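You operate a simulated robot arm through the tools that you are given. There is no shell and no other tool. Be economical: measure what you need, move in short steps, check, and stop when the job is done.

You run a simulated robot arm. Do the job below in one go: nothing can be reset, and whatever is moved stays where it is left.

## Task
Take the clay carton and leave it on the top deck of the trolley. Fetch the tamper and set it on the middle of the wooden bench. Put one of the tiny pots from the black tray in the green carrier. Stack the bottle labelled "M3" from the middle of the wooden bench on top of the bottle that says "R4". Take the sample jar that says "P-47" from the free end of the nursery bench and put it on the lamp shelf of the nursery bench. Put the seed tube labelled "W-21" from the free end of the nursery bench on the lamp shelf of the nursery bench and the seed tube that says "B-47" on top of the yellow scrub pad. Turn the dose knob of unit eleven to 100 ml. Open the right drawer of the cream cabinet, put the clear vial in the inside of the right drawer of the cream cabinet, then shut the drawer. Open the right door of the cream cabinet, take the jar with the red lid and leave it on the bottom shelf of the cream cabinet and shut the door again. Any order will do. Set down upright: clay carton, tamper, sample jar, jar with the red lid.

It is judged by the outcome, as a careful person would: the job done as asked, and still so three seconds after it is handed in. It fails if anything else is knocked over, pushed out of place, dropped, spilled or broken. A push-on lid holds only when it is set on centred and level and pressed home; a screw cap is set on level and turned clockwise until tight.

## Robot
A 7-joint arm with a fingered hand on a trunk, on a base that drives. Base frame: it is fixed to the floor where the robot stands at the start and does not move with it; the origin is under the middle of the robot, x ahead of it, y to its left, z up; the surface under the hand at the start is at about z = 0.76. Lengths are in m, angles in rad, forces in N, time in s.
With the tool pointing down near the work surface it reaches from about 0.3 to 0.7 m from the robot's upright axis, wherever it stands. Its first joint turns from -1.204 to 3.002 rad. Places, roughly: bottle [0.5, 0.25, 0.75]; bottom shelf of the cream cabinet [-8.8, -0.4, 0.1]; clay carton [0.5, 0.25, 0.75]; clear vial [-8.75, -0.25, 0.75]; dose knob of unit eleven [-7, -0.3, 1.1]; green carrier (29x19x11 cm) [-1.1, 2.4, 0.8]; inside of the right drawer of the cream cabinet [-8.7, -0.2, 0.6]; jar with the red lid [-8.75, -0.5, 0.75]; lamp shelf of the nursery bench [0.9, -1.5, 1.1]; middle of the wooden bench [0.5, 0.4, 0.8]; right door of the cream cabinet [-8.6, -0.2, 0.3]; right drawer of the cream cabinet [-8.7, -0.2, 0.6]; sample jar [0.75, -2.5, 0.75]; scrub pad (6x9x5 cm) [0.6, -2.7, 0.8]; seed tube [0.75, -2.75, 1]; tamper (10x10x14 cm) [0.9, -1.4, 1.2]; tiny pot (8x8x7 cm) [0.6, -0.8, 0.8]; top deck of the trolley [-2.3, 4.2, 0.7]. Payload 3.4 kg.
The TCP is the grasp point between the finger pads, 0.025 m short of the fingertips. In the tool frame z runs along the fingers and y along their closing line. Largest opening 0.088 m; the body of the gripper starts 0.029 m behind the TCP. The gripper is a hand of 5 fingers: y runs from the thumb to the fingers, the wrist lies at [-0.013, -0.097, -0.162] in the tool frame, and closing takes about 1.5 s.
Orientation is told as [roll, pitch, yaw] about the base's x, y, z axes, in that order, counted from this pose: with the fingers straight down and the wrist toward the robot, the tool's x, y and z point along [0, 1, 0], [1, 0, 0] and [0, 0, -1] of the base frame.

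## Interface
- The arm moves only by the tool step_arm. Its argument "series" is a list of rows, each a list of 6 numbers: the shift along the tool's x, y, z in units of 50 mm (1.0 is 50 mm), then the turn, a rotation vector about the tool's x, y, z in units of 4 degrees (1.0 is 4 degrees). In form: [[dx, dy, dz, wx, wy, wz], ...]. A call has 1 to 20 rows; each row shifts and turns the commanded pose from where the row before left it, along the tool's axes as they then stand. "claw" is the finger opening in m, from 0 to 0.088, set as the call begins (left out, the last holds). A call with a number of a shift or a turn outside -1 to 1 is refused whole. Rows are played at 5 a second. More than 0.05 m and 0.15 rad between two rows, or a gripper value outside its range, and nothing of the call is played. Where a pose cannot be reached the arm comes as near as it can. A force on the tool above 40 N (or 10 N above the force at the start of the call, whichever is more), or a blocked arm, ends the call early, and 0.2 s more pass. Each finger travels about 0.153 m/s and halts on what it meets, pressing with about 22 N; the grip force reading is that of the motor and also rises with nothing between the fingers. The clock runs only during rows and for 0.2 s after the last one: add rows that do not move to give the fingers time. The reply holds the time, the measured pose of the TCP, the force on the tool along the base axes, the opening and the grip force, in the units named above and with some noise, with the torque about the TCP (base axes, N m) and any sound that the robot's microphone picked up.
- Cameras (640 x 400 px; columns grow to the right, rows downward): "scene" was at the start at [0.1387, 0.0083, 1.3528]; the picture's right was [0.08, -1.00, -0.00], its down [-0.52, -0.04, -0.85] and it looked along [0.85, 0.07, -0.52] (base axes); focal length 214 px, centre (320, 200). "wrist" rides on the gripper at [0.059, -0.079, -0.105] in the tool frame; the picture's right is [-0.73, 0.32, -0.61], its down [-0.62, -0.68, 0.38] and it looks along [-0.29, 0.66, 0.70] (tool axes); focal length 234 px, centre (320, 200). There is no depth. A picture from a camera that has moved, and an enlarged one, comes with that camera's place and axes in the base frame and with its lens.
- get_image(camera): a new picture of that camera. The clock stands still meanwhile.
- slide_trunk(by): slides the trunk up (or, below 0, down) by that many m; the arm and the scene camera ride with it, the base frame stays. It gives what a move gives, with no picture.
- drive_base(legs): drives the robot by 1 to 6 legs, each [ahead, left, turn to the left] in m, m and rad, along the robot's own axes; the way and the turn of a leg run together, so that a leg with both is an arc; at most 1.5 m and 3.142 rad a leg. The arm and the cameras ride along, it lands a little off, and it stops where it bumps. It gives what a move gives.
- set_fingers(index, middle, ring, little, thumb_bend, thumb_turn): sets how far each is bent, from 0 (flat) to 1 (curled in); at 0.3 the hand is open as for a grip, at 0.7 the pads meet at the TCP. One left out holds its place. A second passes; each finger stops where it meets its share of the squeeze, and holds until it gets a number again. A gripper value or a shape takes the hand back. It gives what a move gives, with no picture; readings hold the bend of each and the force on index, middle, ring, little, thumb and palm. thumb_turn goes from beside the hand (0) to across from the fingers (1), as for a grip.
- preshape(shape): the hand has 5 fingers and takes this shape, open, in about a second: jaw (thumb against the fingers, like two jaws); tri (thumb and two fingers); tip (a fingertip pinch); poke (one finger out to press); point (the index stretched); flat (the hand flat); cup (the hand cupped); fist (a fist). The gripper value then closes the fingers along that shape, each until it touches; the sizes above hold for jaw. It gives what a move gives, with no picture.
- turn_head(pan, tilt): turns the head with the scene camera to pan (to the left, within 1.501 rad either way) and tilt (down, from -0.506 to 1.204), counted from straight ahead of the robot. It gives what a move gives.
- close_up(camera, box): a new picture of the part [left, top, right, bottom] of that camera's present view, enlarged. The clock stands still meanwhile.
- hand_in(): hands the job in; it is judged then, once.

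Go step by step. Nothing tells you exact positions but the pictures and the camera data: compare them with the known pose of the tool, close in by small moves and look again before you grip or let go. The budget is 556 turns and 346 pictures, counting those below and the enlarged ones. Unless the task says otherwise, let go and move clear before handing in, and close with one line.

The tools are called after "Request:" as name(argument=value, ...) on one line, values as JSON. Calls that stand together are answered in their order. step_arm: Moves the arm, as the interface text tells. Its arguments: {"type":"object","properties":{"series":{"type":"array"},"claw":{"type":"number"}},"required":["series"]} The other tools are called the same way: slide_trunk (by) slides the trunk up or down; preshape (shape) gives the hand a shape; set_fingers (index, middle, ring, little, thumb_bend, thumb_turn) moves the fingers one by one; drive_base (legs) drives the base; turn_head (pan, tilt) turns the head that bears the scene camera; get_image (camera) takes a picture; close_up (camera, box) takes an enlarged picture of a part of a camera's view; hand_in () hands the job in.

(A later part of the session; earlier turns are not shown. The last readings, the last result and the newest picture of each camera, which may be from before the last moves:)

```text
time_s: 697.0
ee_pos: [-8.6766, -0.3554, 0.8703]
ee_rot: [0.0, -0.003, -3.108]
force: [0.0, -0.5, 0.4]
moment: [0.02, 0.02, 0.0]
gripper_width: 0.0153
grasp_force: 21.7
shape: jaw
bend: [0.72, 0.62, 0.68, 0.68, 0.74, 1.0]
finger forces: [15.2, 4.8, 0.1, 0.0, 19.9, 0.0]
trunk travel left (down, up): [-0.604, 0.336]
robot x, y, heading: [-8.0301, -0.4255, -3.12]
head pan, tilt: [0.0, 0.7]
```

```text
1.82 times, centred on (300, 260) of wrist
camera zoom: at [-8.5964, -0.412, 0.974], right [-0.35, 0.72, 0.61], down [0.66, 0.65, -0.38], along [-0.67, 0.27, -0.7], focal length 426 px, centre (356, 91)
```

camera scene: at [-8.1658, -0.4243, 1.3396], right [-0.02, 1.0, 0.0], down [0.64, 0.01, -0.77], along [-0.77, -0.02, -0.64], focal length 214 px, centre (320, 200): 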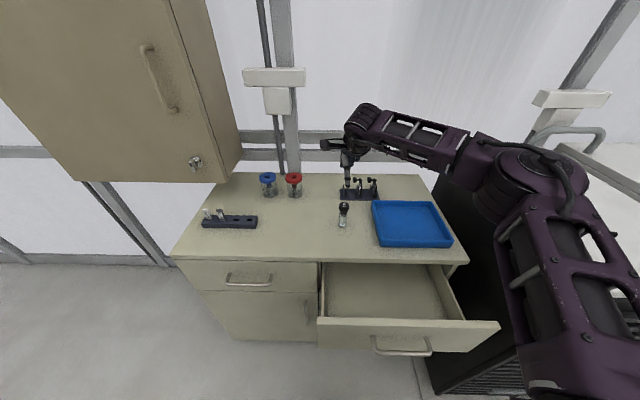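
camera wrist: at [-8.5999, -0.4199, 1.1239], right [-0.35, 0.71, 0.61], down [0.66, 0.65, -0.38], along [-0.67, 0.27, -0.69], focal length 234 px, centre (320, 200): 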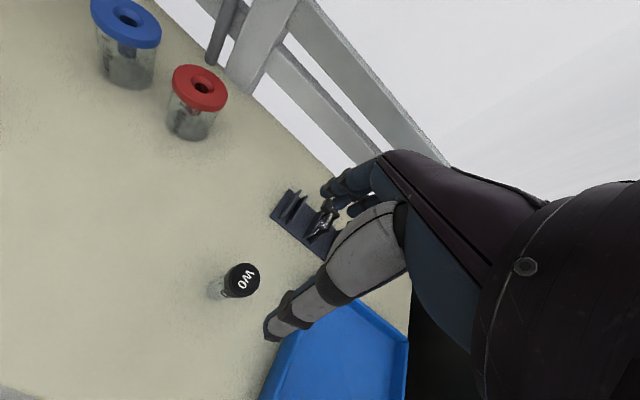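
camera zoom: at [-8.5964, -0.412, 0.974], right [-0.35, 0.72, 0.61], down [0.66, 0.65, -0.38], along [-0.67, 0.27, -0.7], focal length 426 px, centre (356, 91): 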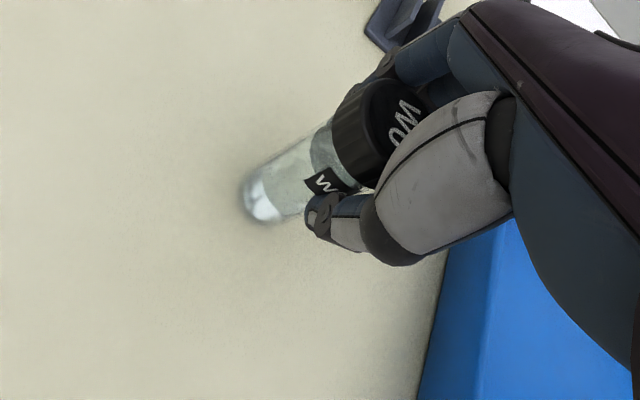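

Vial held. Lift and carry over the open drawer.

Request:
step_arm(series=[[0, 0, -0.4, 0, 0, 0], [0, 0, -0.8, 0, 0, 0], [0, 0, -0.8, 0, 0, 0], [-0.43, -0.82, 0, 0, 0, 0], [-0.43, -0.82, 0, 0, 0, 0], [-0.43, -0.82, 0, 0, 0, 0], [-0.43, -0.82, 0, 0, 0, 0], [-0.43, -0.82, 0, 0, 0, 0], [0, 0, 0.8, 0, 0, 0], [0, 0, 0, 0, 0, 0]])

Request:
get_image(camera="wrist")

Request:
get_image(camera="scene")

```text
time_s: 699.2
ee_pos: [-8.4745, -0.241, 0.9298]
ee_rot: [0.0, -0.001, -3.11]
force: [0.1, -0.2, -1.2]
moment: [-0.02, 0.0, -0.01]
gripper_width: 0.0154
grasp_force: 22.4
shape: jaw
bend: [0.72, 0.62, 0.68, 0.68, 0.74, 1.0]
finger forces: [15.1, 4.4, 0.1, 0.0, 18.5, 0.0]
trunk travel left (down, up): [-0.604, 0.336]
robot x, y, heading: [-8.0287, -0.4232, -3.119]
head pan, tilt: [0.0, 0.7]
```

```text
75 pictures are left
camera wrist: at [-8.3939, -0.2962, 1.0339], right [-0.34, 0.72, 0.61], down [0.66, 0.65, -0.38], along [-0.67, 0.27, -0.69], focal length 234 px, centre (320, 200)
```

wrist: 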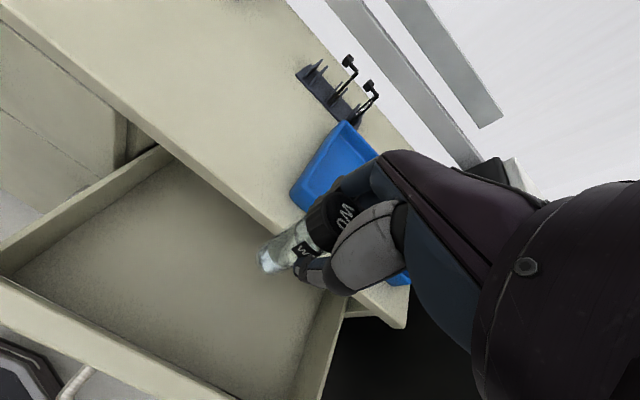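

```text
74 pictures are left
camera scene: at [-8.1655, -0.4241, 1.3396], right [-0.02, 1.0, 0.0], down [0.64, 0.01, -0.77], along [-0.77, -0.02, -0.64], focal length 214 px, centre (320, 200)
```

scene: 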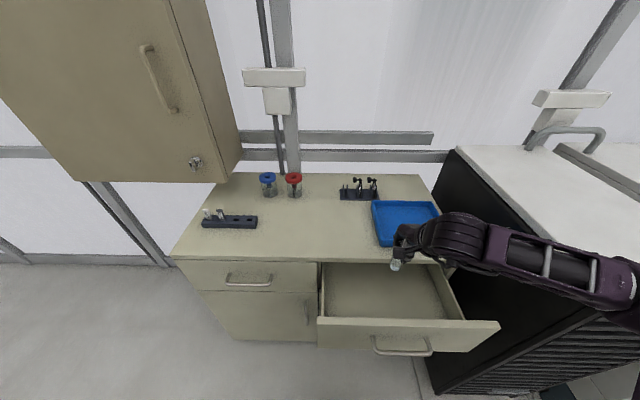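

Request:
step_arm(series=[[0, -0.1, 0.6, 0, 0, 0], [0, 0, 0.6, 0, 0, 0], [0, 0, 0.6, 0, 0, 0], [0, 0, 0.6, 0, 0, 0], [0, 0, 0.5, 0, 0, 0], [0, 0, 0, 0, 0, 0]])

Request:
get_image(camera="scene")

Request:
step_arm(series=[[0, 0, 0.15, 0, 0, 0], [0, 0, 0.15, 0, 0, 0], [0, 0, 0.15, 0, 0, 0], [0, 0, 0, 0, 0, 0]])

Request:
step_arm(series=[[0, 0, 0.1, 0, 0, 0], [0, 0, 0, 0, 0, 0]])

```text
time_s: 700.6
ee_pos: [-8.4699, -0.2421, 0.7854]
ee_rot: [0.0, -0.002, -3.108]
force: [-0.2, -0.4, -0.9]
moment: [-0.01, 0.0, 0.02]
gripper_width: 0.0148
grasp_force: 22.3
shape: jaw
bend: [0.72, 0.63, 0.68, 0.68, 0.74, 1.0]
finger forces: [15.2, 4.2, 0.0, 0.1, 17.3, 0.1]
trunk travel left (down, up): [-0.604, 0.336]
robot x, y, heading: [-8.0305, -0.4216, -3.119]
head pan, tilt: [0.0, 0.7]
```

```text
73 pictures are left
camera scene: at [-8.1662, -0.424, 1.3395], right [-0.02, 1.0, 0.0], down [0.64, 0.01, -0.76], along [-0.76, -0.02, -0.64], focal length 214 px, centre (320, 200)
```

scene: 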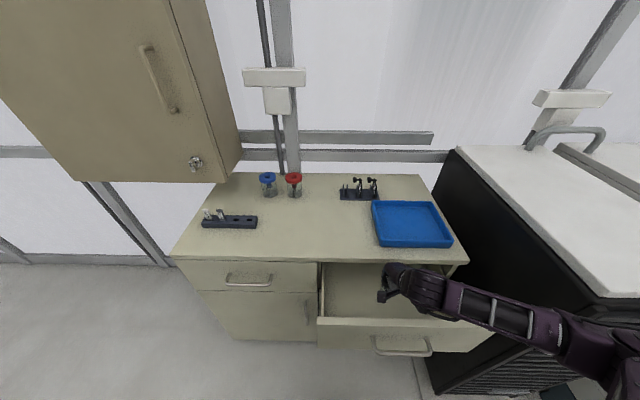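

```text
time_s: 701.6
ee_pos: [-8.4697, -0.2403, 0.7614]
ee_rot: [0.001, -0.001, -3.107]
force: [0.7, -0.3, -0.2]
moment: [0.0, -0.03, 0.03]
gripper_width: 0.015
grasp_force: 22.0
shape: jaw
bend: [0.72, 0.63, 0.68, 0.68, 0.74, 1.0]
finger forces: [15.3, 4.1, 0.1, 0.0, 17.3, 0.0]
trunk travel left (down, up): [-0.604, 0.336]
robot x, y, heading: [-8.0266, -0.4221, -3.117]
head pan, tilt: [0.0, 0.7]
```

```text
time_s: 702.2
ee_pos: [-8.4699, -0.2415, 0.7569]
ee_rot: [0.0, -0.001, -3.108]
force: [-1.4, -0.4, 0.6]
moment: [0.0, 0.03, 0.0]
gripper_width: 0.0151
grasp_force: 22.0
shape: jaw
bend: [0.72, 0.63, 0.68, 0.68, 0.74, 1.0]
finger forces: [15.3, 4.1, 0.1, 0.0, 17.3, 0.0]
trunk travel left (down, up): [-0.604, 0.336]
robot x, y, heading: [-8.0265, -0.4223, -3.118]
head pan, tilt: [0.0, 0.7]
```

Request:
step_arm(series=[[0, 0, 0.15, 0, 0, 0], [0, 0, 0.1, 0, 0, 0], [0, 0, 0, 0, 0, 0]])

Request:
step_arm(series=[[0, 0, 0.15, 0, 0, 0], [0, 0, 0.1, 0, 0, 0], [0, 0, 0, 0, 0, 0]])

Request:
step_arm(series=[[0, 0, 0.1, 0, 0, 0], [0, 0, 0, 0, 0, 0]])

Request:
step_arm(series=[[0, 0, 0.1, 0, 0, 0], [0, 0, 0, 0, 0, 0]])

Request:
get_image(camera="wrist")

```text
time_s: 703.0
ee_pos: [-8.4703, -0.2414, 0.7452]
ee_rot: [0.0, 0.0, -3.108]
force: [0.4, 0.1, 0.3]
moment: [0.01, 0.01, -0.01]
gripper_width: 0.0149
grasp_force: 21.6
shape: jaw
bend: [0.72, 0.63, 0.68, 0.68, 0.74, 1.0]
finger forces: [15.1, 4.2, 0.1, 0.0, 17.2, 0.0]
trunk travel left (down, up): [-0.604, 0.336]
robot x, y, heading: [-8.0294, -0.4184, -3.119]
head pan, tilt: [0.0, 0.7]
```

```text
time_s: 703.8
ee_pos: [-8.47, -0.2417, 0.7317]
ee_rot: [0.0, -0.002, -3.108]
force: [0.1, -0.1, -0.7]
moment: [-0.01, -0.02, -0.02]
gripper_width: 0.0152
grasp_force: 22.0
shape: jaw
bend: [0.72, 0.63, 0.68, 0.68, 0.74, 1.0]
finger forces: [15.3, 4.1, 0.0, 0.0, 17.3, 0.1]
trunk travel left (down, up): [-0.604, 0.336]
robot x, y, heading: [-8.0306, -0.4233, -3.124]
head pan, tilt: [0.0, 0.7]
```

```text
time_s: 704.4
ee_pos: [-8.4703, -0.2416, 0.7265]
ee_rot: [0.002, 0.001, -3.11]
force: [0.0, 0.1, -1.1]
moment: [-0.03, 0.02, -0.02]
gripper_width: 0.0151
grasp_force: 22.7
shape: jaw
bend: [0.72, 0.63, 0.68, 0.68, 0.75, 1.0]
finger forces: [14.0, 3.7, 0.0, 0.0, 16.7, 0.1]
trunk travel left (down, up): [-0.604, 0.336]
robot x, y, heading: [-8.0323, -0.4229, -3.122]
head pan, tilt: [0.0, 0.7]
```

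```text
time_s: 705.0
ee_pos: [-8.4702, -0.2416, 0.7215]
ee_rot: [0.002, 0.005, -3.107]
force: [0.3, -0.3, -0.3]
moment: [0.04, 0.02, 0.03]
gripper_width: 0.015
grasp_force: 21.8
shape: jaw
bend: [0.72, 0.63, 0.68, 0.68, 0.75, 1.0]
finger forces: [14.1, 3.7, 0.1, 0.1, 16.7, 0.1]
trunk travel left (down, up): [-0.604, 0.336]
robot x, y, heading: [-8.0327, -0.4211, -3.12]
head pan, tilt: [0.0, 0.7]
```

```text
72 pictures are left
camera wrist: at [-8.391, -0.2975, 0.827], right [-0.35, 0.72, 0.6], down [0.66, 0.65, -0.38], along [-0.66, 0.27, -0.7], focal length 234 px, centre (320, 200)
```

wrist: 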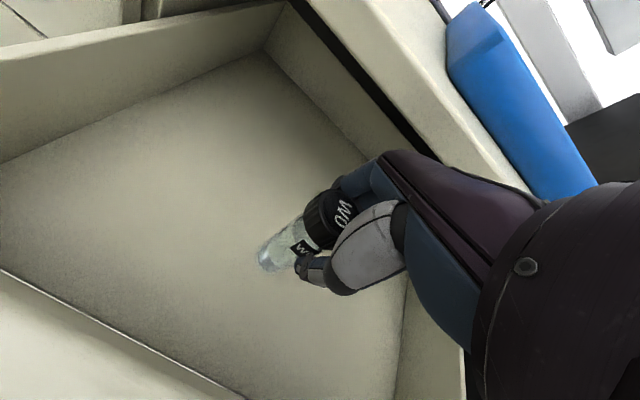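

Request:
step_arm(series=[[0, 0, 0.1, 0, 0, 0], [0, 0, 0, 0, 0, 0]])

Request:
step_arm(series=[[0, 0, 0.1, 0, 0, 0], [0, 0, 0, 0, 0, 0]])

Request:
step_arm(series=[[0, 0, 0.1, 0, 0, 0], [0, 0, 0, 0, 0, 0]])

Request:
get_image(camera="wrist")

```text
time_s: 705.6
ee_pos: [-8.4701, -0.2418, 0.7221]
ee_rot: [0.002, 0.004, -3.108]
force: [0.3, -0.5, -0.5]
moment: [-0.02, 0.03, -0.04]
gripper_width: 0.0151
grasp_force: 21.9
shape: jaw
bend: [0.72, 0.63, 0.68, 0.68, 0.75, 1.0]
finger forces: [14.1, 3.7, 0.0, 0.1, 16.8, 0.0]
out of reach, approached as far as the arm can: row 1
trunk travel left (down, up): [-0.604, 0.336]
robot x, y, heading: [-8.0325, -0.4199, -3.117]
head pan, tilt: [0.0, 0.7]
```

```text
time_s: 706.2
ee_pos: [-8.4711, -0.2413, 0.7215]
ee_rot: [0.002, 0.002, -3.107]
force: [0.4, 0.0, 0.1]
moment: [-0.04, 0.01, 0.06]
gripper_width: 0.0149
grasp_force: 22.1
shape: jaw
bend: [0.72, 0.63, 0.68, 0.68, 0.75, 1.0]
finger forces: [14.1, 3.7, 0.0, 0.0, 16.7, 0.0]
out of reach, approached as far as the arm can: row 1
trunk travel left (down, up): [-0.604, 0.336]
robot x, y, heading: [-8.0292, -0.4178, -3.114]
head pan, tilt: [0.0, 0.7]
```

```text
time_s: 706.8
ee_pos: [-8.4705, -0.2417, 0.7216]
ee_rot: [0.002, 0.005, -3.108]
force: [0.6, -0.3, 0.3]
moment: [-0.02, -0.02, 0.0]
gripper_width: 0.015
grasp_force: 22.0
shape: jaw
bend: [0.72, 0.63, 0.68, 0.68, 0.75, 1.0]
finger forces: [14.1, 3.7, 0.0, 0.1, 16.7, 0.0]
out of reach, approached as far as the arm can: row 1
trunk travel left (down, up): [-0.604, 0.336]
robot x, y, heading: [-8.0274, -0.4219, -3.12]
head pan, tilt: [0.0, 0.7]
```

```text
71 pictures are left
camera wrist: at [-8.3909, -0.2974, 0.8271], right [-0.35, 0.72, 0.6], down [0.66, 0.65, -0.38], along [-0.66, 0.27, -0.7], focal length 234 px, centre (320, 200)
```

wrist: 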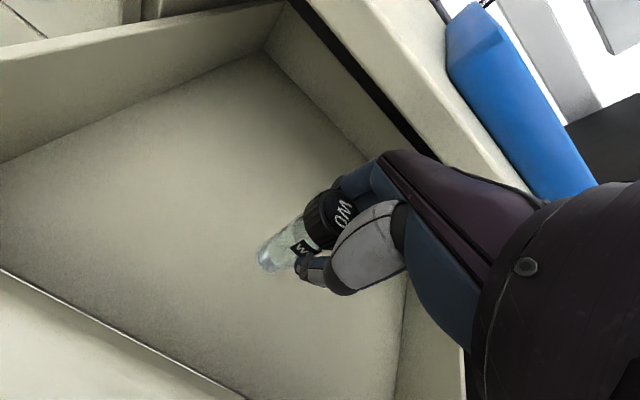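

Arm limit reached; use the trunk for the last bit.

Request:
slide_trunk(by=-0.012)

Request:
slide_trunk(by=-0.008)

Request:
slide_trunk(by=-0.006)

```text
time_s: 707.4
ee_pos: [-8.471, -0.2419, 0.7102]
ee_rot: [0.002, 0.002, -3.107]
force: [0.6, -0.6, 0.1]
moment: [0.01, -0.01, 0.0]
gripper_width: 0.015
grasp_force: 21.6
shape: jaw
bend: [0.72, 0.63, 0.68, 0.68, 0.75, 1.0]
finger forces: [14.0, 3.8, 0.0, 0.0, 16.7, 0.0]
trunk travel left (down, up): [-0.592, 0.348]
robot x, y, heading: [-8.0287, -0.4216, -3.121]
head pan, tilt: [0.0, 0.7]
```

```text
time_s: 708.0
ee_pos: [-8.4702, -0.2415, 0.702]
ee_rot: [0.001, 0.004, -3.105]
force: [-0.7, -0.2, -0.3]
moment: [0.02, 0.03, 0.02]
gripper_width: 0.0149
grasp_force: 21.7
shape: jaw
bend: [0.72, 0.63, 0.68, 0.68, 0.75, 1.0]
finger forces: [14.0, 3.6, 0.0, 0.0, 16.6, 0.1]
trunk travel left (down, up): [-0.584, 0.356]
robot x, y, heading: [-8.0304, -0.423, -3.125]
head pan, tilt: [0.0, 0.7]
```

```text
time_s: 708.5
ee_pos: [-8.4707, -0.2419, 0.6939]
ee_rot: [0.002, 0.002, -3.105]
force: [0.4, 0.1, -0.5]
moment: [0.01, -0.03, 0.0]
gripper_width: 0.0151
grasp_force: 22.1
shape: jaw
bend: [0.72, 0.63, 0.68, 0.68, 0.75, 1.0]
finger forces: [14.2, 3.7, 0.0, 0.1, 16.8, 0.0]
trunk travel left (down, up): [-0.578, 0.362]
robot x, y, heading: [-8.0287, -0.422, -3.124]
head pan, tilt: [0.0, 0.7]
```

Request:
close_up(camera="wrist", box=[200, 150, 420, 340])

Request:
slide_trunk(by=-0.008)

Request:
slide_trunk(by=-0.008)

```text
2.11 times, centred on (310, 245) of wrist
camera zoom: at [-8.3908, -0.2975, 0.8011], right [-0.35, 0.72, 0.6], down [0.66, 0.65, -0.38], along [-0.66, 0.27, -0.7], focal length 493 px, centre (341, 105)
```

zoom: 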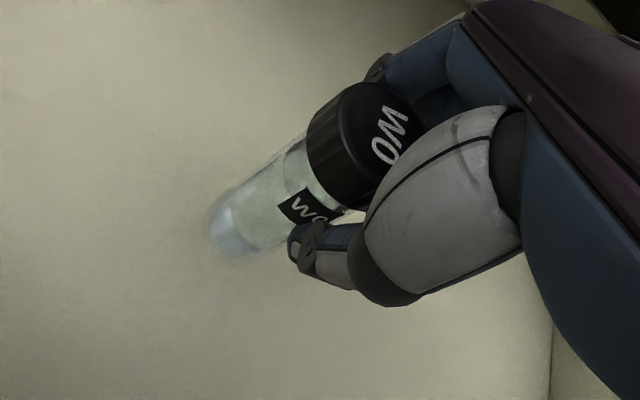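

```text
time_s: 709.1
ee_pos: [-8.4715, -0.2416, 0.6872]
ee_rot: [0.001, 0.003, -3.108]
force: [-0.2, -0.5, -0.5]
moment: [-0.01, 0.02, 0.02]
gripper_width: 0.0151
grasp_force: 22.2
shape: jaw
bend: [0.72, 0.63, 0.68, 0.68, 0.75, 1.0]
finger forces: [14.1, 3.7, 0.0, 0.0, 16.7, 0.1]
trunk travel left (down, up): [-0.57, 0.37]
robot x, y, heading: [-8.0286, -0.4221, -3.122]
head pan, tilt: [0.0, 0.7]
```

```text
time_s: 709.7
ee_pos: [-8.4707, -0.2415, 0.6794]
ee_rot: [0.003, 0.004, -3.107]
force: [0.1, 0.5, -1.2]
moment: [-0.01, 0.02, 0.0]
gripper_width: 0.0146
grasp_force: 21.6
shape: jaw
bend: [0.72, 0.63, 0.68, 0.68, 0.75, 1.0]
finger forces: [14.1, 3.7, 0.0, 0.0, 16.8, 0.1]
trunk travel left (down, up): [-0.562, 0.378]
robot x, y, heading: [-8.0295, -0.4257, -3.119]
head pan, tilt: [0.0, 0.7]
```

Request:
slide_trunk(by=-0.006)

Request:
slide_trunk(by=-0.006)

Request:
slide_trunk(by=-0.006)

Request:
close_up(camera="wrist", box=[200, 150, 420, 340])

```text
time_s: 710.2
ee_pos: [-8.4718, -0.2426, 0.6729]
ee_rot: [0.002, 0.002, -3.106]
force: [-2.1, 1.5, 4.0]
moment: [0.05, -0.17, -0.01]
gripper_width: 0.0149
grasp_force: 22.1
shape: jaw
bend: [0.72, 0.63, 0.68, 0.68, 0.75, 1.0]
finger forces: [14.1, 4.4, 0.1, 0.1, 17.5, 0.0]
trunk travel left (down, up): [-0.556, 0.384]
robot x, y, heading: [-8.0311, -0.4225, -3.124]
head pan, tilt: [0.0, 0.7]
```

```text
time_s: 710.8
ee_pos: [-8.4712, -0.2428, 0.672]
ee_rot: [0.001, -0.005, -3.109]
force: [-1.6, 3.9, 33.5]
moment: [0.14, -1.76, 0.17]
gripper_width: 0.0158
grasp_force: 22.0
shape: jaw
bend: [0.73, 0.63, 0.68, 0.68, 0.75, 1.0]
finger forces: [13.5, 6.2, 0.0, 0.0, 21.5, 0.1]
trunk travel left (down, up): [-0.55, 0.39]
robot x, y, heading: [-8.0318, -0.4256, -3.119]
head pan, tilt: [0.0, 0.7]
```

```text
time_s: 711.2
ee_pos: [-8.4726, -0.2408, 0.6692]
ee_rot: [0.009, -0.009, -3.106]
force: [1.3, 3.9, 16.0]
moment: [-0.43, -0.51, 0.1]
gripper_width: 0.0157
grasp_force: 22.0
shape: jaw
bend: [0.73, 0.73, 0.68, 0.68, 0.76, 1.0]
finger forces: [13.6, 3.5, 0.0, 0.0, 18.3, 0.1]
trunk travel left (down, up): [-0.548, 0.392]
robot x, y, heading: [-8.0295, -0.4257, -3.126]
head pan, tilt: [0.0, 0.7]
stopped: the force on the tool passed its limit at 50 N (the readings are from after the stop); the commanded pose is now the measured one
```

```text
2.11 times, centred on (310, 245) of wrist
camera zoom: at [-8.3921, -0.2974, 0.7744], right [-0.34, 0.72, 0.6], down [0.66, 0.64, -0.39], along [-0.67, 0.26, -0.69], focal length 493 px, centre (341, 105)
```

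zoom: 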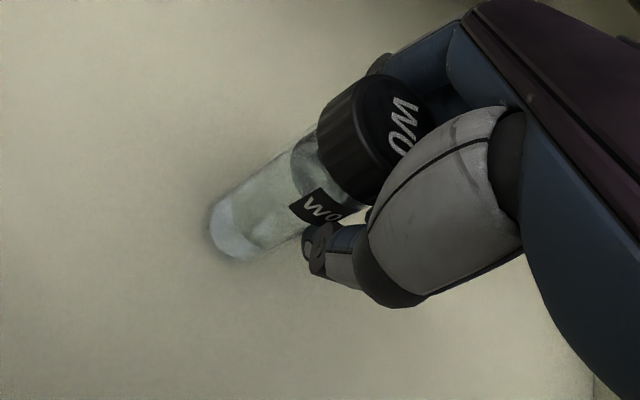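

Contact with the drawer floor. Ease up and release.

Request:
slide_trunk(by=0.004)

Request:
step_arm(series=[[0, 0, 0, 0, 0, 0], [0, 0, 0, 0, 0, 0], [0, 0, 0, 0, 0, 0], [0, 0, 0, 0, 0, 0]], claw=0.07)

Request:
close_up(camera="wrist", box=[200, 150, 420, 340])

```text
time_s: 711.7
ee_pos: [-8.4714, -0.2428, 0.6712]
ee_rot: [0.007, 0.0, -3.109]
force: [-0.5, 1.0, 0.3]
moment: [-0.06, 0.04, 0.01]
gripper_width: 0.0153
grasp_force: 21.7
shape: jaw
bend: [0.73, 0.73, 0.68, 0.68, 0.76, 1.0]
finger forces: [14.6, 2.7, 0.1, 0.0, 15.7, 0.0]
trunk travel left (down, up): [-0.552, 0.388]
robot x, y, heading: [-8.0344, -0.4263, -3.116]
head pan, tilt: [0.0, 0.7]
```

```text
time_s: 712.7
ee_pos: [-8.4723, -0.2432, 0.6721]
ee_rot: [0.008, -0.002, -3.108]
force: [0.0, 0.0, 0.6]
moment: [0.02, 0.01, 0.0]
gripper_width: 0.0696
grasp_force: 0.2
shape: jaw
bend: [0.27, 0.34, 0.32, 0.33, 0.5, 0.99]
finger forces: [0.0, 0.0, 0.0, 0.0, 0.0, 0.0]
trunk travel left (down, up): [-0.552, 0.388]
robot x, y, heading: [-8.031, -0.4233, -3.12]
head pan, tilt: [0.0, 0.7]
```

```text
2.11 times, centred on (310, 245) of wrist
camera zoom: at [-8.3918, -0.2975, 0.7769], right [-0.35, 0.72, 0.6], down [0.66, 0.64, -0.39], along [-0.67, 0.26, -0.7], focal length 493 px, centre (341, 105)
```

zoom: 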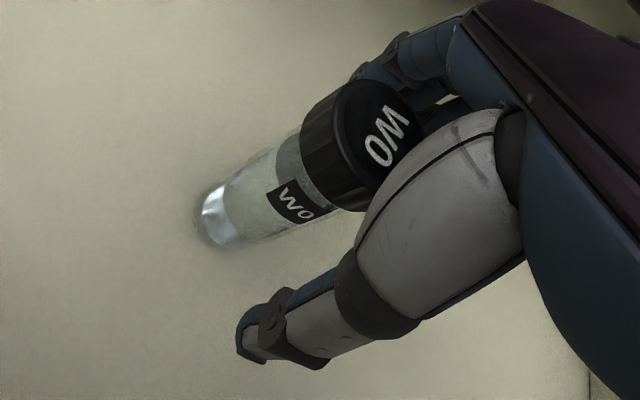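

Request:
step_arm(series=[[0, 0, -0.3, 0, 0, 0], [0, 0, -0.6, 0, 0, 0], [0, 0, -0.8, 0, 0, 0], [0, 0, -0.8, 0, 0, 0], [0, 0, -0.8, 0, 0, 0], [0, 0, -0.8, 0, 0, 0], [0, 0, -0.8, 0, 0, 0], [0, 0, 0, 0, 0, 0]])

Request:
get_image(camera="wrist")

```text
time_s: 714.5
ee_pos: [-8.4714, -0.2423, 0.9171]
ee_rot: [0.006, -0.001, -3.108]
force: [0.2, -0.5, -0.2]
moment: [-0.03, 0.01, 0.01]
gripper_width: 0.0697
grasp_force: 0.0
shape: jaw
bend: [0.27, 0.34, 0.32, 0.33, 0.5, 0.99]
finger forces: [0.0, 0.0, 0.0, 0.1, 0.0, 0.0]
trunk travel left (down, up): [-0.552, 0.388]
robot x, y, heading: [-8.0327, -0.4209, -3.12]
head pan, tilt: [0.0, 0.7]
```

```text
67 pictures are left
camera wrist: at [-8.391, -0.2963, 1.0216], right [-0.35, 0.72, 0.6], down [0.66, 0.64, -0.39], along [-0.67, 0.26, -0.7], focal length 234 px, centre (320, 200)
```

wrist: 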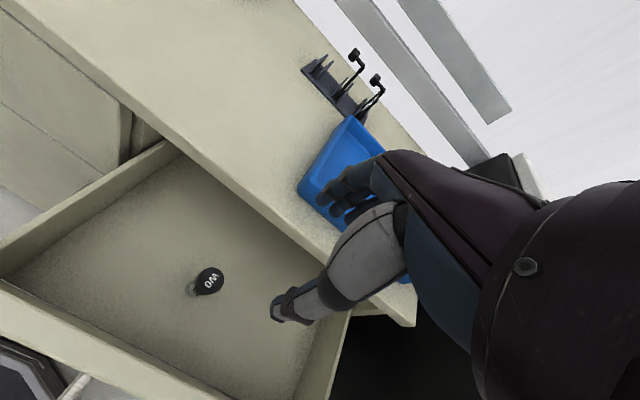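

The vial stands in the drawer. Back the base off, make a fist, lower it in front of the handle, and push the drawer shut.

Request:
drive_base(legs=[[-0.24, 0, 0]])

Request:
preshape(shape="fist")

Request:
step_arm(series=[[0, 0, 0.8, 0, 0, 0], [0, 0, 0.8, 0, 0, 0], [0, 0, 0.8, 0, 0, 0], [0, 0, 0.8, 0, 0, 0], [0, 0, 0.4, 0, 0, 0], [0, 0, 0, 0, 0, 0]])

Request:
turn_head(pan=0.15, tilt=0.7)

Request:
get_image(camera="scene")

```text
time_s: 716.3
ee_pos: [-8.2325, -0.2374, 0.9177]
ee_rot: [0.007, -0.001, -3.107]
force: [0.0, 0.3, 0.2]
moment: [-0.01, 0.0, 0.0]
gripper_width: 0.0699
grasp_force: 0.1
shape: jaw
bend: [0.27, 0.34, 0.32, 0.33, 0.5, 0.99]
finger forces: [0.0, 0.0, 0.0, 0.1, 0.1, 0.0]
trunk travel left (down, up): [-0.552, 0.388]
robot x, y, heading: [-7.7913, -0.4153, -3.117]
head pan, tilt: [0.0, 0.7]
```

```text
time_s: 717.2
ee_pos: [-8.2312, -0.2364, 0.916]
ee_rot: [0.006, -0.001, -3.107]
force: [-0.1, 0.1, 0.9]
moment: [0.03, -0.04, -0.03]
gripper_width: 0.0
grasp_force: 0.1
shape: fist
bend: [1.0, 1.0, 1.0, 1.0, 0.86, 0.85]
finger forces: [0.0, 0.0, 0.1, 0.0, 0.0, 0.1]
trunk travel left (down, up): [-0.552, 0.388]
robot x, y, heading: [-7.7879, -0.4199, -3.12]
head pan, tilt: [0.0, 0.7]
```

```text
time_s: 718.6
ee_pos: [-8.233, -0.2396, 0.736]
ee_rot: [0.007, -0.002, -3.106]
force: [-0.5, 0.7, -0.7]
moment: [-0.03, -0.01, 0.02]
gripper_width: 0.0
grasp_force: 0.1
shape: fist
bend: [1.0, 1.0, 1.0, 1.0, 0.86, 0.85]
finger forces: [0.1, 0.0, 0.0, 0.1, 0.1, 0.0]
trunk travel left (down, up): [-0.552, 0.388]
robot x, y, heading: [-7.7926, -0.4187, -3.117]
head pan, tilt: [0.0, 0.7]
```

```text
time_s: 719.3
ee_pos: [-8.2329, -0.2379, 0.7367]
ee_rot: [0.007, -0.003, -3.109]
force: [-0.3, 0.5, -0.4]
moment: [0.02, -0.03, 0.0]
gripper_width: 0.0
grasp_force: 0.1
shape: fist
bend: [1.0, 1.0, 1.0, 1.0, 0.86, 0.85]
finger forces: [0.0, 0.1, 0.0, 0.1, 0.0, 0.0]
trunk travel left (down, up): [-0.552, 0.388]
robot x, y, heading: [-7.7921, -0.4174, -3.118]
head pan, tilt: [0.15, 0.7]
```

```text
66 pictures are left
camera scene: at [-7.9262, -0.4315, 1.2872], right [-0.17, 0.99, 0.0], down [0.63, 0.11, -0.76], along [-0.75, -0.13, -0.64], focal length 214 px, centre (320, 200)
```

scene: 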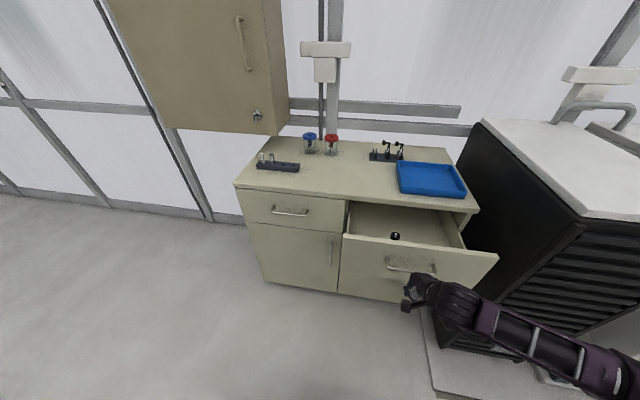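

Request:
slide_trunk(by=-0.08)

Request:
step_arm(series=[[0, 0.5, 0, 0, 0, 0], [0, 0.6, 0, 0, 0, 0], [0, 0.6, 0, 0, 0, 0], [0, 0.6, 0, 0, 0, 0], [0, 0, 0, 0, 0, 0]])

Request:
get_image(camera="scene")

```text
time_s: 720.4
ee_pos: [-8.2332, -0.2391, 0.6563]
ee_rot: [0.007, 0.0, -3.107]
force: [0.9, 0.3, 0.1]
moment: [0.02, -0.01, 0.01]
gripper_width: 0.0
grasp_force: 0.0
shape: fist
bend: [1.0, 1.0, 1.0, 1.0, 0.86, 0.85]
finger forces: [0.0, 0.0, 0.0, 0.0, 0.0, 0.1]
trunk travel left (down, up): [-0.472, 0.468]
robot x, y, heading: [-7.792, -0.4162, -3.123]
head pan, tilt: [0.15, 0.7]
```

```text
time_s: 721.6
ee_pos: [-8.3488, -0.2426, 0.6571]
ee_rot: [0.007, -0.003, -3.104]
force: [-0.3, 0.3, 0.8]
moment: [0.04, 0.02, 0.01]
gripper_width: 0.0001
grasp_force: 0.1
shape: fist
bend: [1.0, 1.0, 1.0, 1.0, 0.86, 0.85]
finger forces: [0.0, 0.0, 0.1, 0.0, 0.0, 0.1]
trunk travel left (down, up): [-0.472, 0.468]
robot x, y, heading: [-7.7937, -0.4195, -3.122]
head pan, tilt: [0.15, 0.7]
```

```text
65 pictures are left
camera scene: at [-7.9259, -0.4315, 1.2073], right [-0.17, 0.98, 0.0], down [0.63, 0.11, -0.77], along [-0.75, -0.13, -0.64], focal length 214 px, centre (320, 200)
```

scene: 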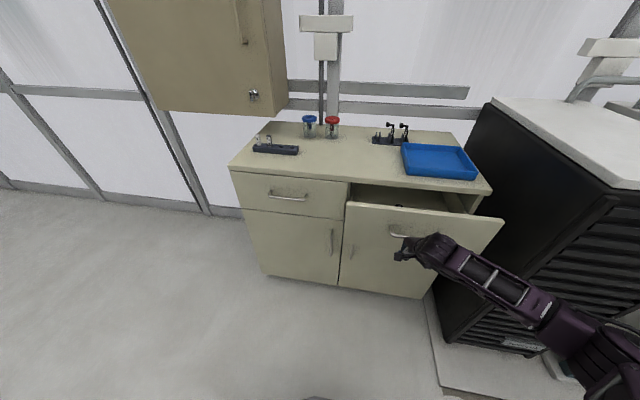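

Request:
step_arm(series=[[0, 0.6, 0, 0, 0, 0], [0, 0.6, 0, 0, 0, 0], [0, 0.6, 0, 0, 0, 0], [0, 0.6, 0, 0, 0, 0], [0, 0, 0, 0, 0, 0]])

Request:
get_image(camera="scene")

```text
time_s: 722.8
ee_pos: [-8.4668, -0.2461, 0.66]
ee_rot: [0.008, -0.002, -3.105]
force: [10.9, -1.1, 1.6]
moment: [0.07, 0.56, -0.06]
gripper_width: 0.0
grasp_force: 0.1
shape: fist
bend: [1.0, 1.0, 1.0, 1.0, 0.86, 0.85]
finger forces: [0.0, 11.6, 0.0, 0.1, 0.0, 0.0]
trunk travel left (down, up): [-0.472, 0.468]
robot x, y, heading: [-7.7899, -0.4183, -3.118]
head pan, tilt: [0.15, 0.7]
```

```text
64 pictures are left
camera scene: at [-7.9237, -0.4318, 1.2075], right [-0.17, 0.99, 0.0], down [0.63, 0.11, -0.77], along [-0.75, -0.13, -0.64], focal length 214 px, centre (320, 200)
```

scene: 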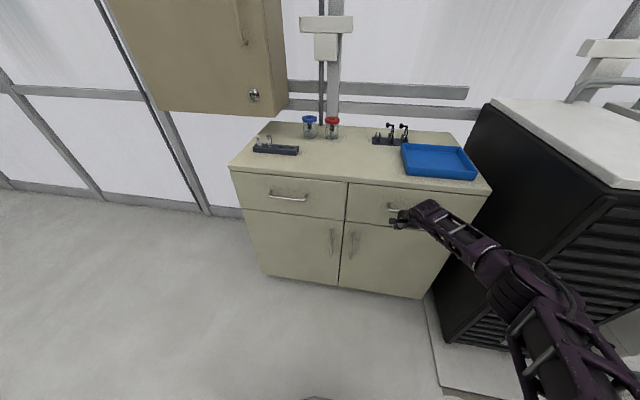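

The drawer is shut. Now the right door: back off, make the fingertip pinch, turn the hand 90° and go to the vertical handle.

Request:
step_arm(series=[[0, 0.3, 0, 0, 0, 0], [0, -0.5, 0, 0, 0, 0], [0, -0.8, 0, 0, 0, 0], [0, -0.8, 0, 0, 0, 0], [0, -0.8, 0, 0, 0, 0], [0, 0, 0, 0, 0, 0]])

Request:
preshape(shape="tip")

Request:
step_arm(series=[[0.6, 0, 0, 0, 0, 1], [0.6, 0, 0, 0, 0, 1], [0.6, 0, 0, 0, 0, 1], [0.6, 0, 0, 0, 0, 1], [0, 0, 0, 0, 0, 1], [0, 0, 0, 0, 0, 1], [0, 0, 0, 0, 0, 1], [0, 0, 0, 0, 0, 1], [0, 0, 0, 0, 0, 1], [0, 0, 0, 0, 0, 1], [0, 0, 0, 0, 0, 1], [0, 0, 0, 0, 0, 1], [0, 0, 0, 0, 0, 1], [0, 0, 0, 0, 0, 1], [0, 0, 0, 0, 0, 1], [0, 0, 0, 0, 0, 1], [0, 0, 0, 0, 0, 1], [0, 0, 0, 0, 0, 1], [0, 0, 0, 0, 0, 1], [0, 0, 0, 0, 0, 0]])

Request:
slide_trunk(by=-0.2)

Request:
get_image(camera="scene")

Request:
get_image(camera="wrist")

```text
time_s: 723.2
ee_pos: [-8.4664, -0.2466, 0.6587]
ee_rot: [0.005, 0.005, -3.108]
force: [35.3, 0.3, 14.5]
moment: [0.12, 1.93, -0.25]
gripper_width: 0.0
grasp_force: 0.0
shape: fist
bend: [1.0, 1.0, 1.0, 1.0, 0.86, 0.85]
finger forces: [0.1, 37.3, 0.1, 0.0, 0.0, 0.1]
trunk travel left (down, up): [-0.472, 0.468]
robot x, y, heading: [-7.7886, -0.4217, -3.117]
head pan, tilt: [0.15, 0.7]
stopped in row 1: the force on the tool passed its limit at 53 N (the readings are from after the stop); the commanded pose is now the measured one
```

```text
time_s: 724.1
ee_pos: [-8.4661, -0.2451, 0.6562]
ee_rot: [0.005, 0.007, -3.107]
force: [59.6, -3.5, 4.9]
moment: [0.27, 2.65, -0.13]
gripper_width: 0.0838
grasp_force: 0.0
shape: tip
bend: [0.34, 0.98, 0.99, 0.99, 0.3, 0.97]
finger forces: [17.1, 44.5, 0.1, 0.0, 0.0, 0.0]
trunk travel left (down, up): [-0.472, 0.468]
robot x, y, heading: [-7.7925, -0.42, -3.122]
head pan, tilt: [0.15, 0.7]
```

```text
time_s: 728.3
ee_pos: [-8.4229, -0.3413, 0.6619]
ee_rot: [-0.009, 0.008, 1.861]
force: [-0.1, -0.1, -0.3]
moment: [0.0, -0.01, 0.01]
gripper_width: 0.088
grasp_force: 0.0
shape: tip
bend: [0.3, 0.98, 0.99, 0.99, 0.3, 0.98]
finger forces: [0.0, 0.0, 0.0, 0.1, 0.1, 0.1]
out of reach, approached as far as the arm can: row 9, 10, 11, 12, 13, 14, 15, 16, 17, 18, 19
trunk travel left (down, up): [-0.472, 0.468]
robot x, y, heading: [-7.7913, -0.4188, -3.121]
head pan, tilt: [0.15, 0.7]
```

```text
time_s: 730.5
ee_pos: [-8.4226, -0.3399, 0.4626]
ee_rot: [-0.008, 0.009, 1.862]
force: [0.1, 0.1, 0.1]
moment: [-0.02, -0.03, -0.03]
gripper_width: 0.088
grasp_force: 0.2
shape: tip
bend: [0.3, 0.98, 0.99, 0.99, 0.3, 0.98]
finger forces: [0.0, 0.1, 0.0, 0.0, 0.0, 0.1]
trunk travel left (down, up): [-0.272, 0.668]
robot x, y, heading: [-7.791, -0.4175, -3.124]
head pan, tilt: [0.15, 0.7]
```

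```text
63 pictures are left
camera scene: at [-7.9256, -0.4315, 1.0073], right [-0.17, 0.99, 0.0], down [0.63, 0.11, -0.76], along [-0.75, -0.13, -0.64], focal length 214 px, centre (320, 200)
```

scene: 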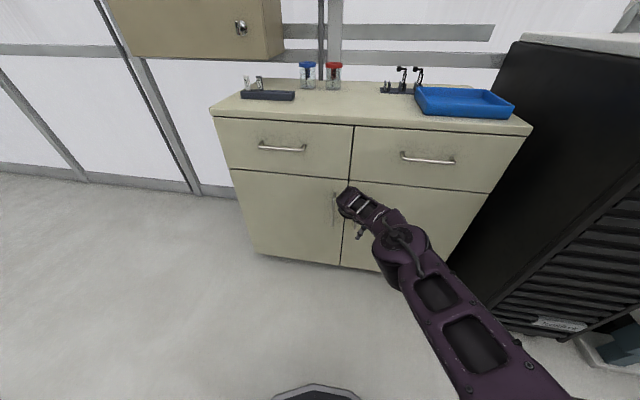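

```text
62 pictures are left
camera wrist: at [-8.4589, -0.4319, 0.567], right [0.6, 0.52, 0.61], down [0.8, -0.48, -0.37], along [0.1, 0.71, -0.7], focal length 234 px, centre (320, 200)
```

wrist: 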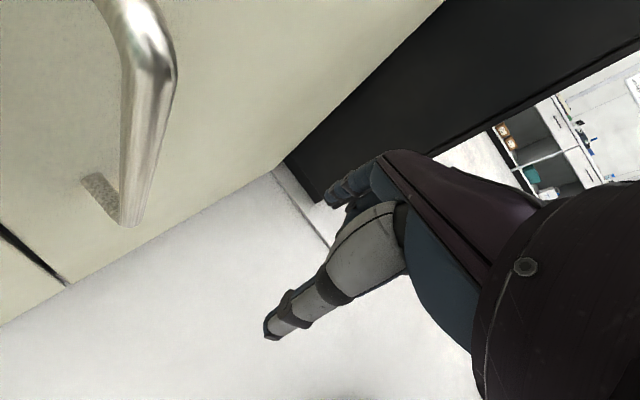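

Request:
step_arm(series=[[-0.8, 0, 0, 0, 0, 0], [-0.8, 0, 0, 0, 0, 0], [-0.8, 0, 0, 0, 0, 0], [0, 0, 0, 0, 0, 0]], claw=0.05)

Request:
drive_base(legs=[[0.13, 0, 0]])

Request:
get_image(camera="wrist")

```text
time_s: 731.5
ee_pos: [-8.3076, -0.3055, 0.4642]
ee_rot: [-0.008, 0.009, 1.861]
force: [-0.9, -0.5, 0.5]
moment: [0.01, 0.01, 0.02]
gripper_width: 0.0503
grasp_force: 0.1
shape: tip
bend: [0.31, 0.98, 0.99, 0.99, 0.66, 1.0]
finger forces: [0.0, 0.1, 0.0, 0.0, 0.0, 0.0]
trunk travel left (down, up): [-0.272, 0.668]
robot x, y, heading: [-7.7891, -0.4188, -3.12]
head pan, tilt: [0.15, 0.7]
```

```text
time_s: 732.8
ee_pos: [-8.4386, -0.3094, 0.4647]
ee_rot: [-0.01, 0.008, 1.862]
force: [-0.4, 0.6, 0.2]
moment: [0.02, 0.04, -0.03]
gripper_width: 0.0503
grasp_force: 0.1
shape: tip
bend: [0.31, 0.98, 0.99, 0.99, 0.66, 1.0]
finger forces: [0.0, 0.0, 0.0, 0.1, 0.0, 0.0]
trunk travel left (down, up): [-0.272, 0.668]
robot x, y, heading: [-7.9222, -0.4202, -3.118]
head pan, tilt: [0.15, 0.7]
```

```text
61 pictures are left
camera wrist: at [-8.4742, -0.4019, 0.5687], right [0.6, 0.52, 0.61], down [0.8, -0.48, -0.37], along [0.1, 0.71, -0.7], focal length 234 px, centre (320, 200)
```

wrist: 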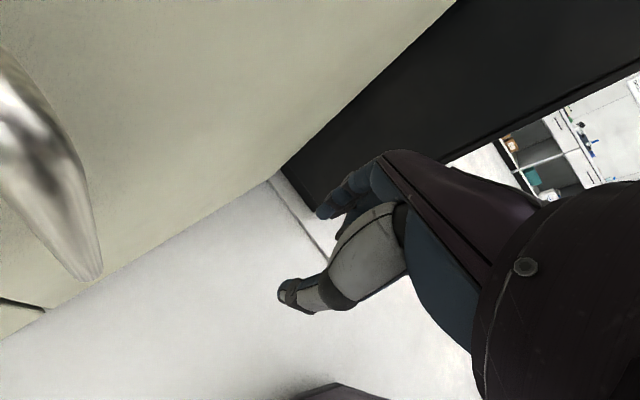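

Request:
step_arm(series=[[0, -0.57, 0, 0, 0, 0], [0, -0.56, 0, 0, 0, 0], [0.6, 0, 0, 0, 0, 0], [0.6, 0, 0, 0, 0, 0], [0, 0, 0, 0, 0, 0]])

Request:
get_image(camera="scene")

Request:
get_image(camera="wrist")

```text
time_s: 734.0
ee_pos: [-8.4799, -0.3825, 0.4634]
ee_rot: [-0.009, 0.008, 1.863]
force: [-0.2, -1.3, -0.3]
moment: [0.05, -0.03, -0.02]
gripper_width: 0.0504
grasp_force: 0.0
shape: tip
bend: [0.31, 0.98, 0.99, 0.99, 0.66, 1.0]
finger forces: [0.0, 0.1, 0.0, 0.1, 0.1, 0.0]
trunk travel left (down, up): [-0.272, 0.668]
robot x, y, heading: [-7.9242, -0.4203, -3.118]
head pan, tilt: [0.15, 0.7]
```

```text
60 pictures are left
camera scene: at [-8.0561, -0.4346, 1.0072], right [-0.17, 0.99, 0.0], down [0.63, 0.11, -0.76], along [-0.75, -0.13, -0.64], focal length 214 px, centre (320, 200)
```

scene: 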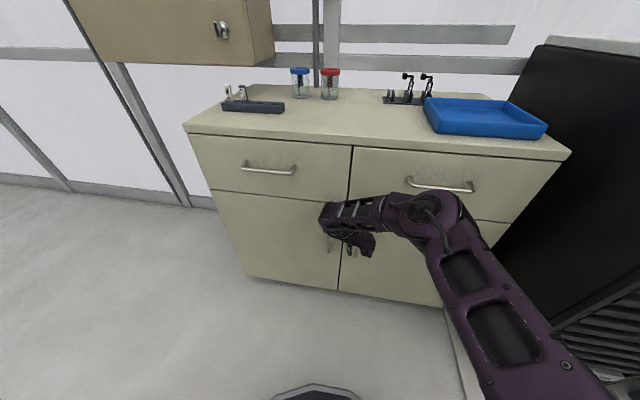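

```text
59 pictures are left
camera wrist: at [-8.5149, -0.4743, 0.5682], right [0.6, 0.52, 0.61], down [0.8, -0.48, -0.37], along [0.1, 0.71, -0.7], focal length 234 px, centre (320, 200)
```

wrist: 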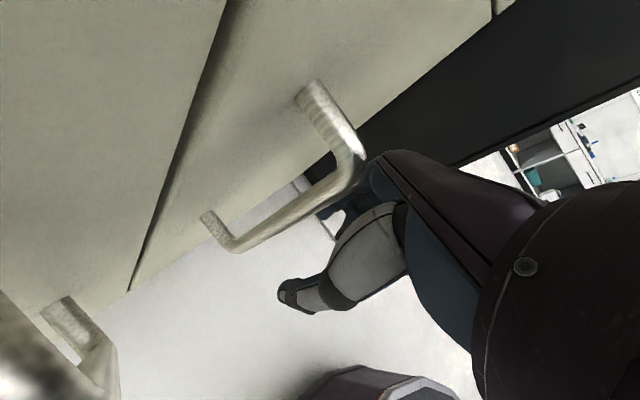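

Request:
step_arm(series=[[0.3, -0.13, 0, 0, 0, 0], [0.3, 0, 0, 0, 0, 0], [0, 0, 0, 0, 0, 0]])

Request:
step_arm(series=[[0, 0, 0, 0, 0, 0], [0, 0, 0, 0, 0, 0], [0, 0, 0, 0, 0, 0], [0, 0, 0, 0, 0, 0], [0, 0, 0, 0, 0, 0]], claw=0.0)

Request:
get_image(camera="wrist")

```text
time_s: 734.5
ee_pos: [-8.4928, -0.3924, 0.4623]
ee_rot: [-0.022, 0.004, 1.862]
force: [29.5, 10.3, 13.0]
moment: [-1.31, 3.34, 1.97]
gripper_width: 0.0502
grasp_force: 0.1
shape: tip
bend: [0.31, 0.98, 0.99, 0.99, 0.66, 1.0]
finger forces: [0.0, 0.0, 0.1, 0.1, 0.1, 12.6]
trunk travel left (down, up): [-0.272, 0.668]
robot x, y, heading: [-7.9222, -0.4216, -3.12]
head pan, tilt: [0.15, 0.7]
stopped in row 2: the force on the tool passed its limit at 63 N (the readings are from after the stop); the commanded pose is now the measured one
```

```text
time_s: 735.4
ee_pos: [-8.4921, -0.3911, 0.4626]
ee_rot: [-0.025, 0.004, 1.86]
force: [24.4, 7.7, 14.8]
moment: [-0.87, 2.63, 1.62]
gripper_width: 0.0
grasp_force: 22.3
shape: tip
bend: [0.7, 1.0, 1.0, 1.0, 0.44, 1.0]
finger forces: [0.0, 0.0, 0.0, 0.0, 0.2, 12.5]
trunk travel left (down, up): [-0.272, 0.668]
robot x, y, heading: [-7.9216, -0.4178, -3.125]
head pan, tilt: [0.15, 0.7]
stopped in row 4: the force on the tool passed its limit at 44 N (the readings are from after the stop); the commanded pose is now the measured one
```

```text
58 pictures are left
camera wrist: at [-8.5293, -0.484, 0.5656], right [0.59, 0.52, 0.62], down [0.8, -0.47, -0.37], along [0.11, 0.72, -0.69], focal length 234 px, centre (320, 200)
```

wrist: 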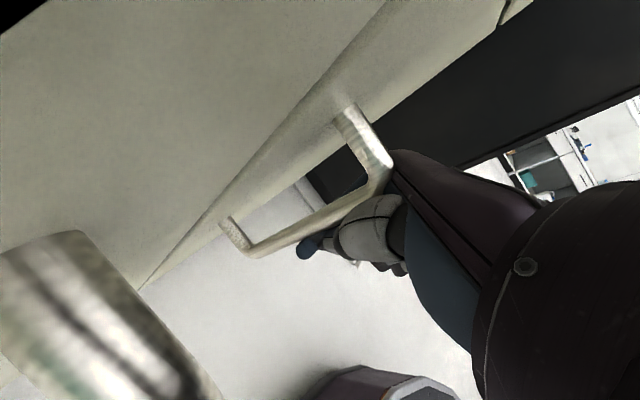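

The palm hit the handle's top; back off, go 4 cm higher, and retry.

Request:
step_arm(series=[[-0.5, 0, 0, 0, 0, 0], [-0.5, 0, 0, 0, 0, 0], [0, 0, -0.8, 0, 0, 0], [0, 0, 0, 0, 0, 0]], claw=0.05)

Request:
step_arm(series=[[0.45, -0.05, 0, 0, 0, 0], [0.45, 0, 0, 0, 0, 0], [0.4, 0, 0, 0, 0, 0], [0, 0, 0, 0, 0, 0]])

Request:
get_image(camera="wrist")

```text
time_s: 736.4
ee_pos: [-8.4464, -0.3767, 0.501]
ee_rot: [-0.028, 0.007, 1.862]
force: [-0.2, -0.2, 0.7]
moment: [0.01, -0.01, 0.01]
gripper_width: 0.05
grasp_force: 0.0
shape: tip
bend: [0.32, 0.98, 0.99, 0.99, 0.66, 1.0]
finger forces: [0.1, 0.0, 0.1, 0.0, 0.0, 0.0]
trunk travel left (down, up): [-0.272, 0.668]
robot x, y, heading: [-7.9193, -0.4219, -3.121]
head pan, tilt: [0.15, 0.7]
```

```text
time_s: 737.1
ee_pos: [-8.4916, -0.3959, 0.4991]
ee_rot: [-0.037, 0.004, 1.867]
force: [11.3, 1.6, 3.2]
moment: [-0.47, 1.45, 1.13]
gripper_width: 0.0498
grasp_force: 0.0
shape: tip
bend: [0.32, 0.98, 0.99, 0.99, 0.66, 1.0]
finger forces: [0.1, 0.0, 0.0, 0.1, 0.0, 0.0]
trunk travel left (down, up): [-0.272, 0.668]
robot x, y, heading: [-7.9203, -0.4199, -3.124]
head pan, tilt: [0.15, 0.7]
stopped in row 3: the force on the tool passed its limit at 77 N (the readings are from after the stop); the commanded pose is now the measured one
```

```text
57 pictures are left
camera wrist: at [-8.5291, -0.4882, 0.602], right [0.58, 0.52, 0.63], down [0.81, -0.47, -0.36], along [0.11, 0.72, -0.69], focal length 234 px, centre (320, 200)
```

wrist: 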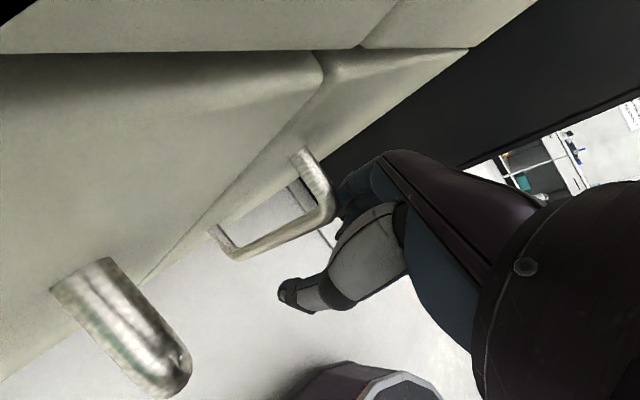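

The wrist-camera housing touches the drawer front in this pose. I'll tilt the hand 30° so the fingers lead toward the door.

Request:
step_arm(series=[[-0.6, 0, 0, 0, 0, 0], [-0.6, 0, 0, 0, 0, 0], [0, 0, 0, 0, 1, 0], [0, 0, 0, 0, 1, 0], [0, 0, 0, 0, 1, 0], [0, 0, 0, 0, 1, 0], [0, 0, 0, 0, 1, 0], [0, 0, 0, 0, 1, 0], [0, 0, 0, 0, 1, 0], [0, 0, 0, 0, 1, 0], [0, 0, 0, 0, 0, 0]])

Request:
get_image(camera="wrist")

```text
time_s: 739.5
ee_pos: [-8.4352, -0.3771, 0.5003]
ee_rot: [0.519, 0.006, 1.865]
force: [-0.8, 0.3, 0.5]
moment: [-0.03, 0.04, 0.02]
gripper_width: 0.05
grasp_force: 0.2
shape: tip
bend: [0.32, 0.98, 0.99, 0.99, 0.66, 1.0]
finger forces: [0.1, 0.0, 0.1, 0.0, 0.0, 0.0]
trunk travel left (down, up): [-0.272, 0.668]
robot x, y, heading: [-7.9197, -0.4209, -3.12]
head pan, tilt: [0.15, 0.7]
```

```text
56 pictures are left
camera wrist: at [-8.412, -0.4517, 0.6213], right [0.8, 0.58, 0.16], down [0.53, -0.55, -0.64], along [-0.28, 0.6, -0.75], focal length 234 px, centre (320, 200)
```

wrist: 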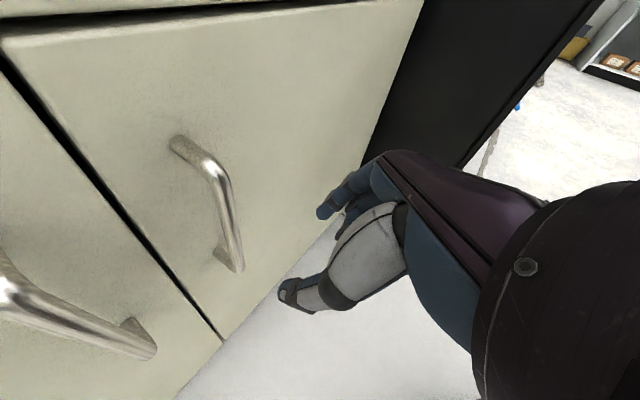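

Request:
step_arm(series=[[0.3, 0.02, 0.35, 0, 0, 0], [0.3, 0.02, 0.35, 0, 0, 0], [0.28, 0.02, 0.33, 0, 0, 0], [0, 0, 0, 0, 0, 0]])

Request:
get_image(camera="wrist")

```text
time_s: 740.5
ee_pos: [-8.4977, -0.393, 0.4783]
ee_rot: [0.52, 0.004, 1.864]
force: [0.3, -0.6, 0.6]
moment: [0.02, 0.0, -0.01]
gripper_width: 0.0499
grasp_force: 0.0
shape: tip
bend: [0.32, 0.98, 0.99, 0.99, 0.66, 1.0]
finger forces: [0.0, 0.0, 0.1, 0.1, 0.0, 0.0]
trunk travel left (down, up): [-0.272, 0.668]
robot x, y, heading: [-7.9217, -0.4223, -3.124]
head pan, tilt: [0.15, 0.7]
```

```text
55 pictures are left
camera wrist: at [-8.4758, -0.4677, 0.5987], right [0.8, 0.58, 0.16], down [0.53, -0.55, -0.64], along [-0.28, 0.6, -0.75], focal length 234 px, centre (320, 200)
```

wrist: 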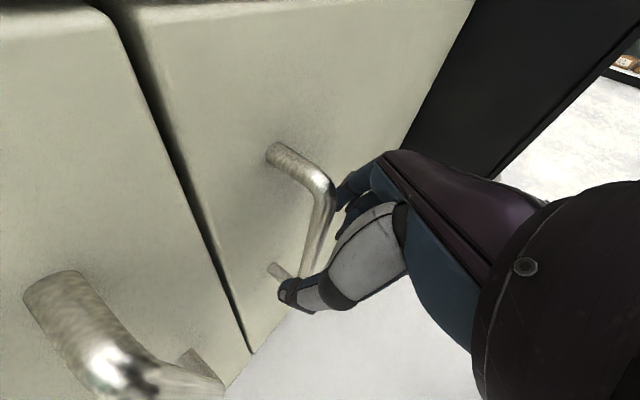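

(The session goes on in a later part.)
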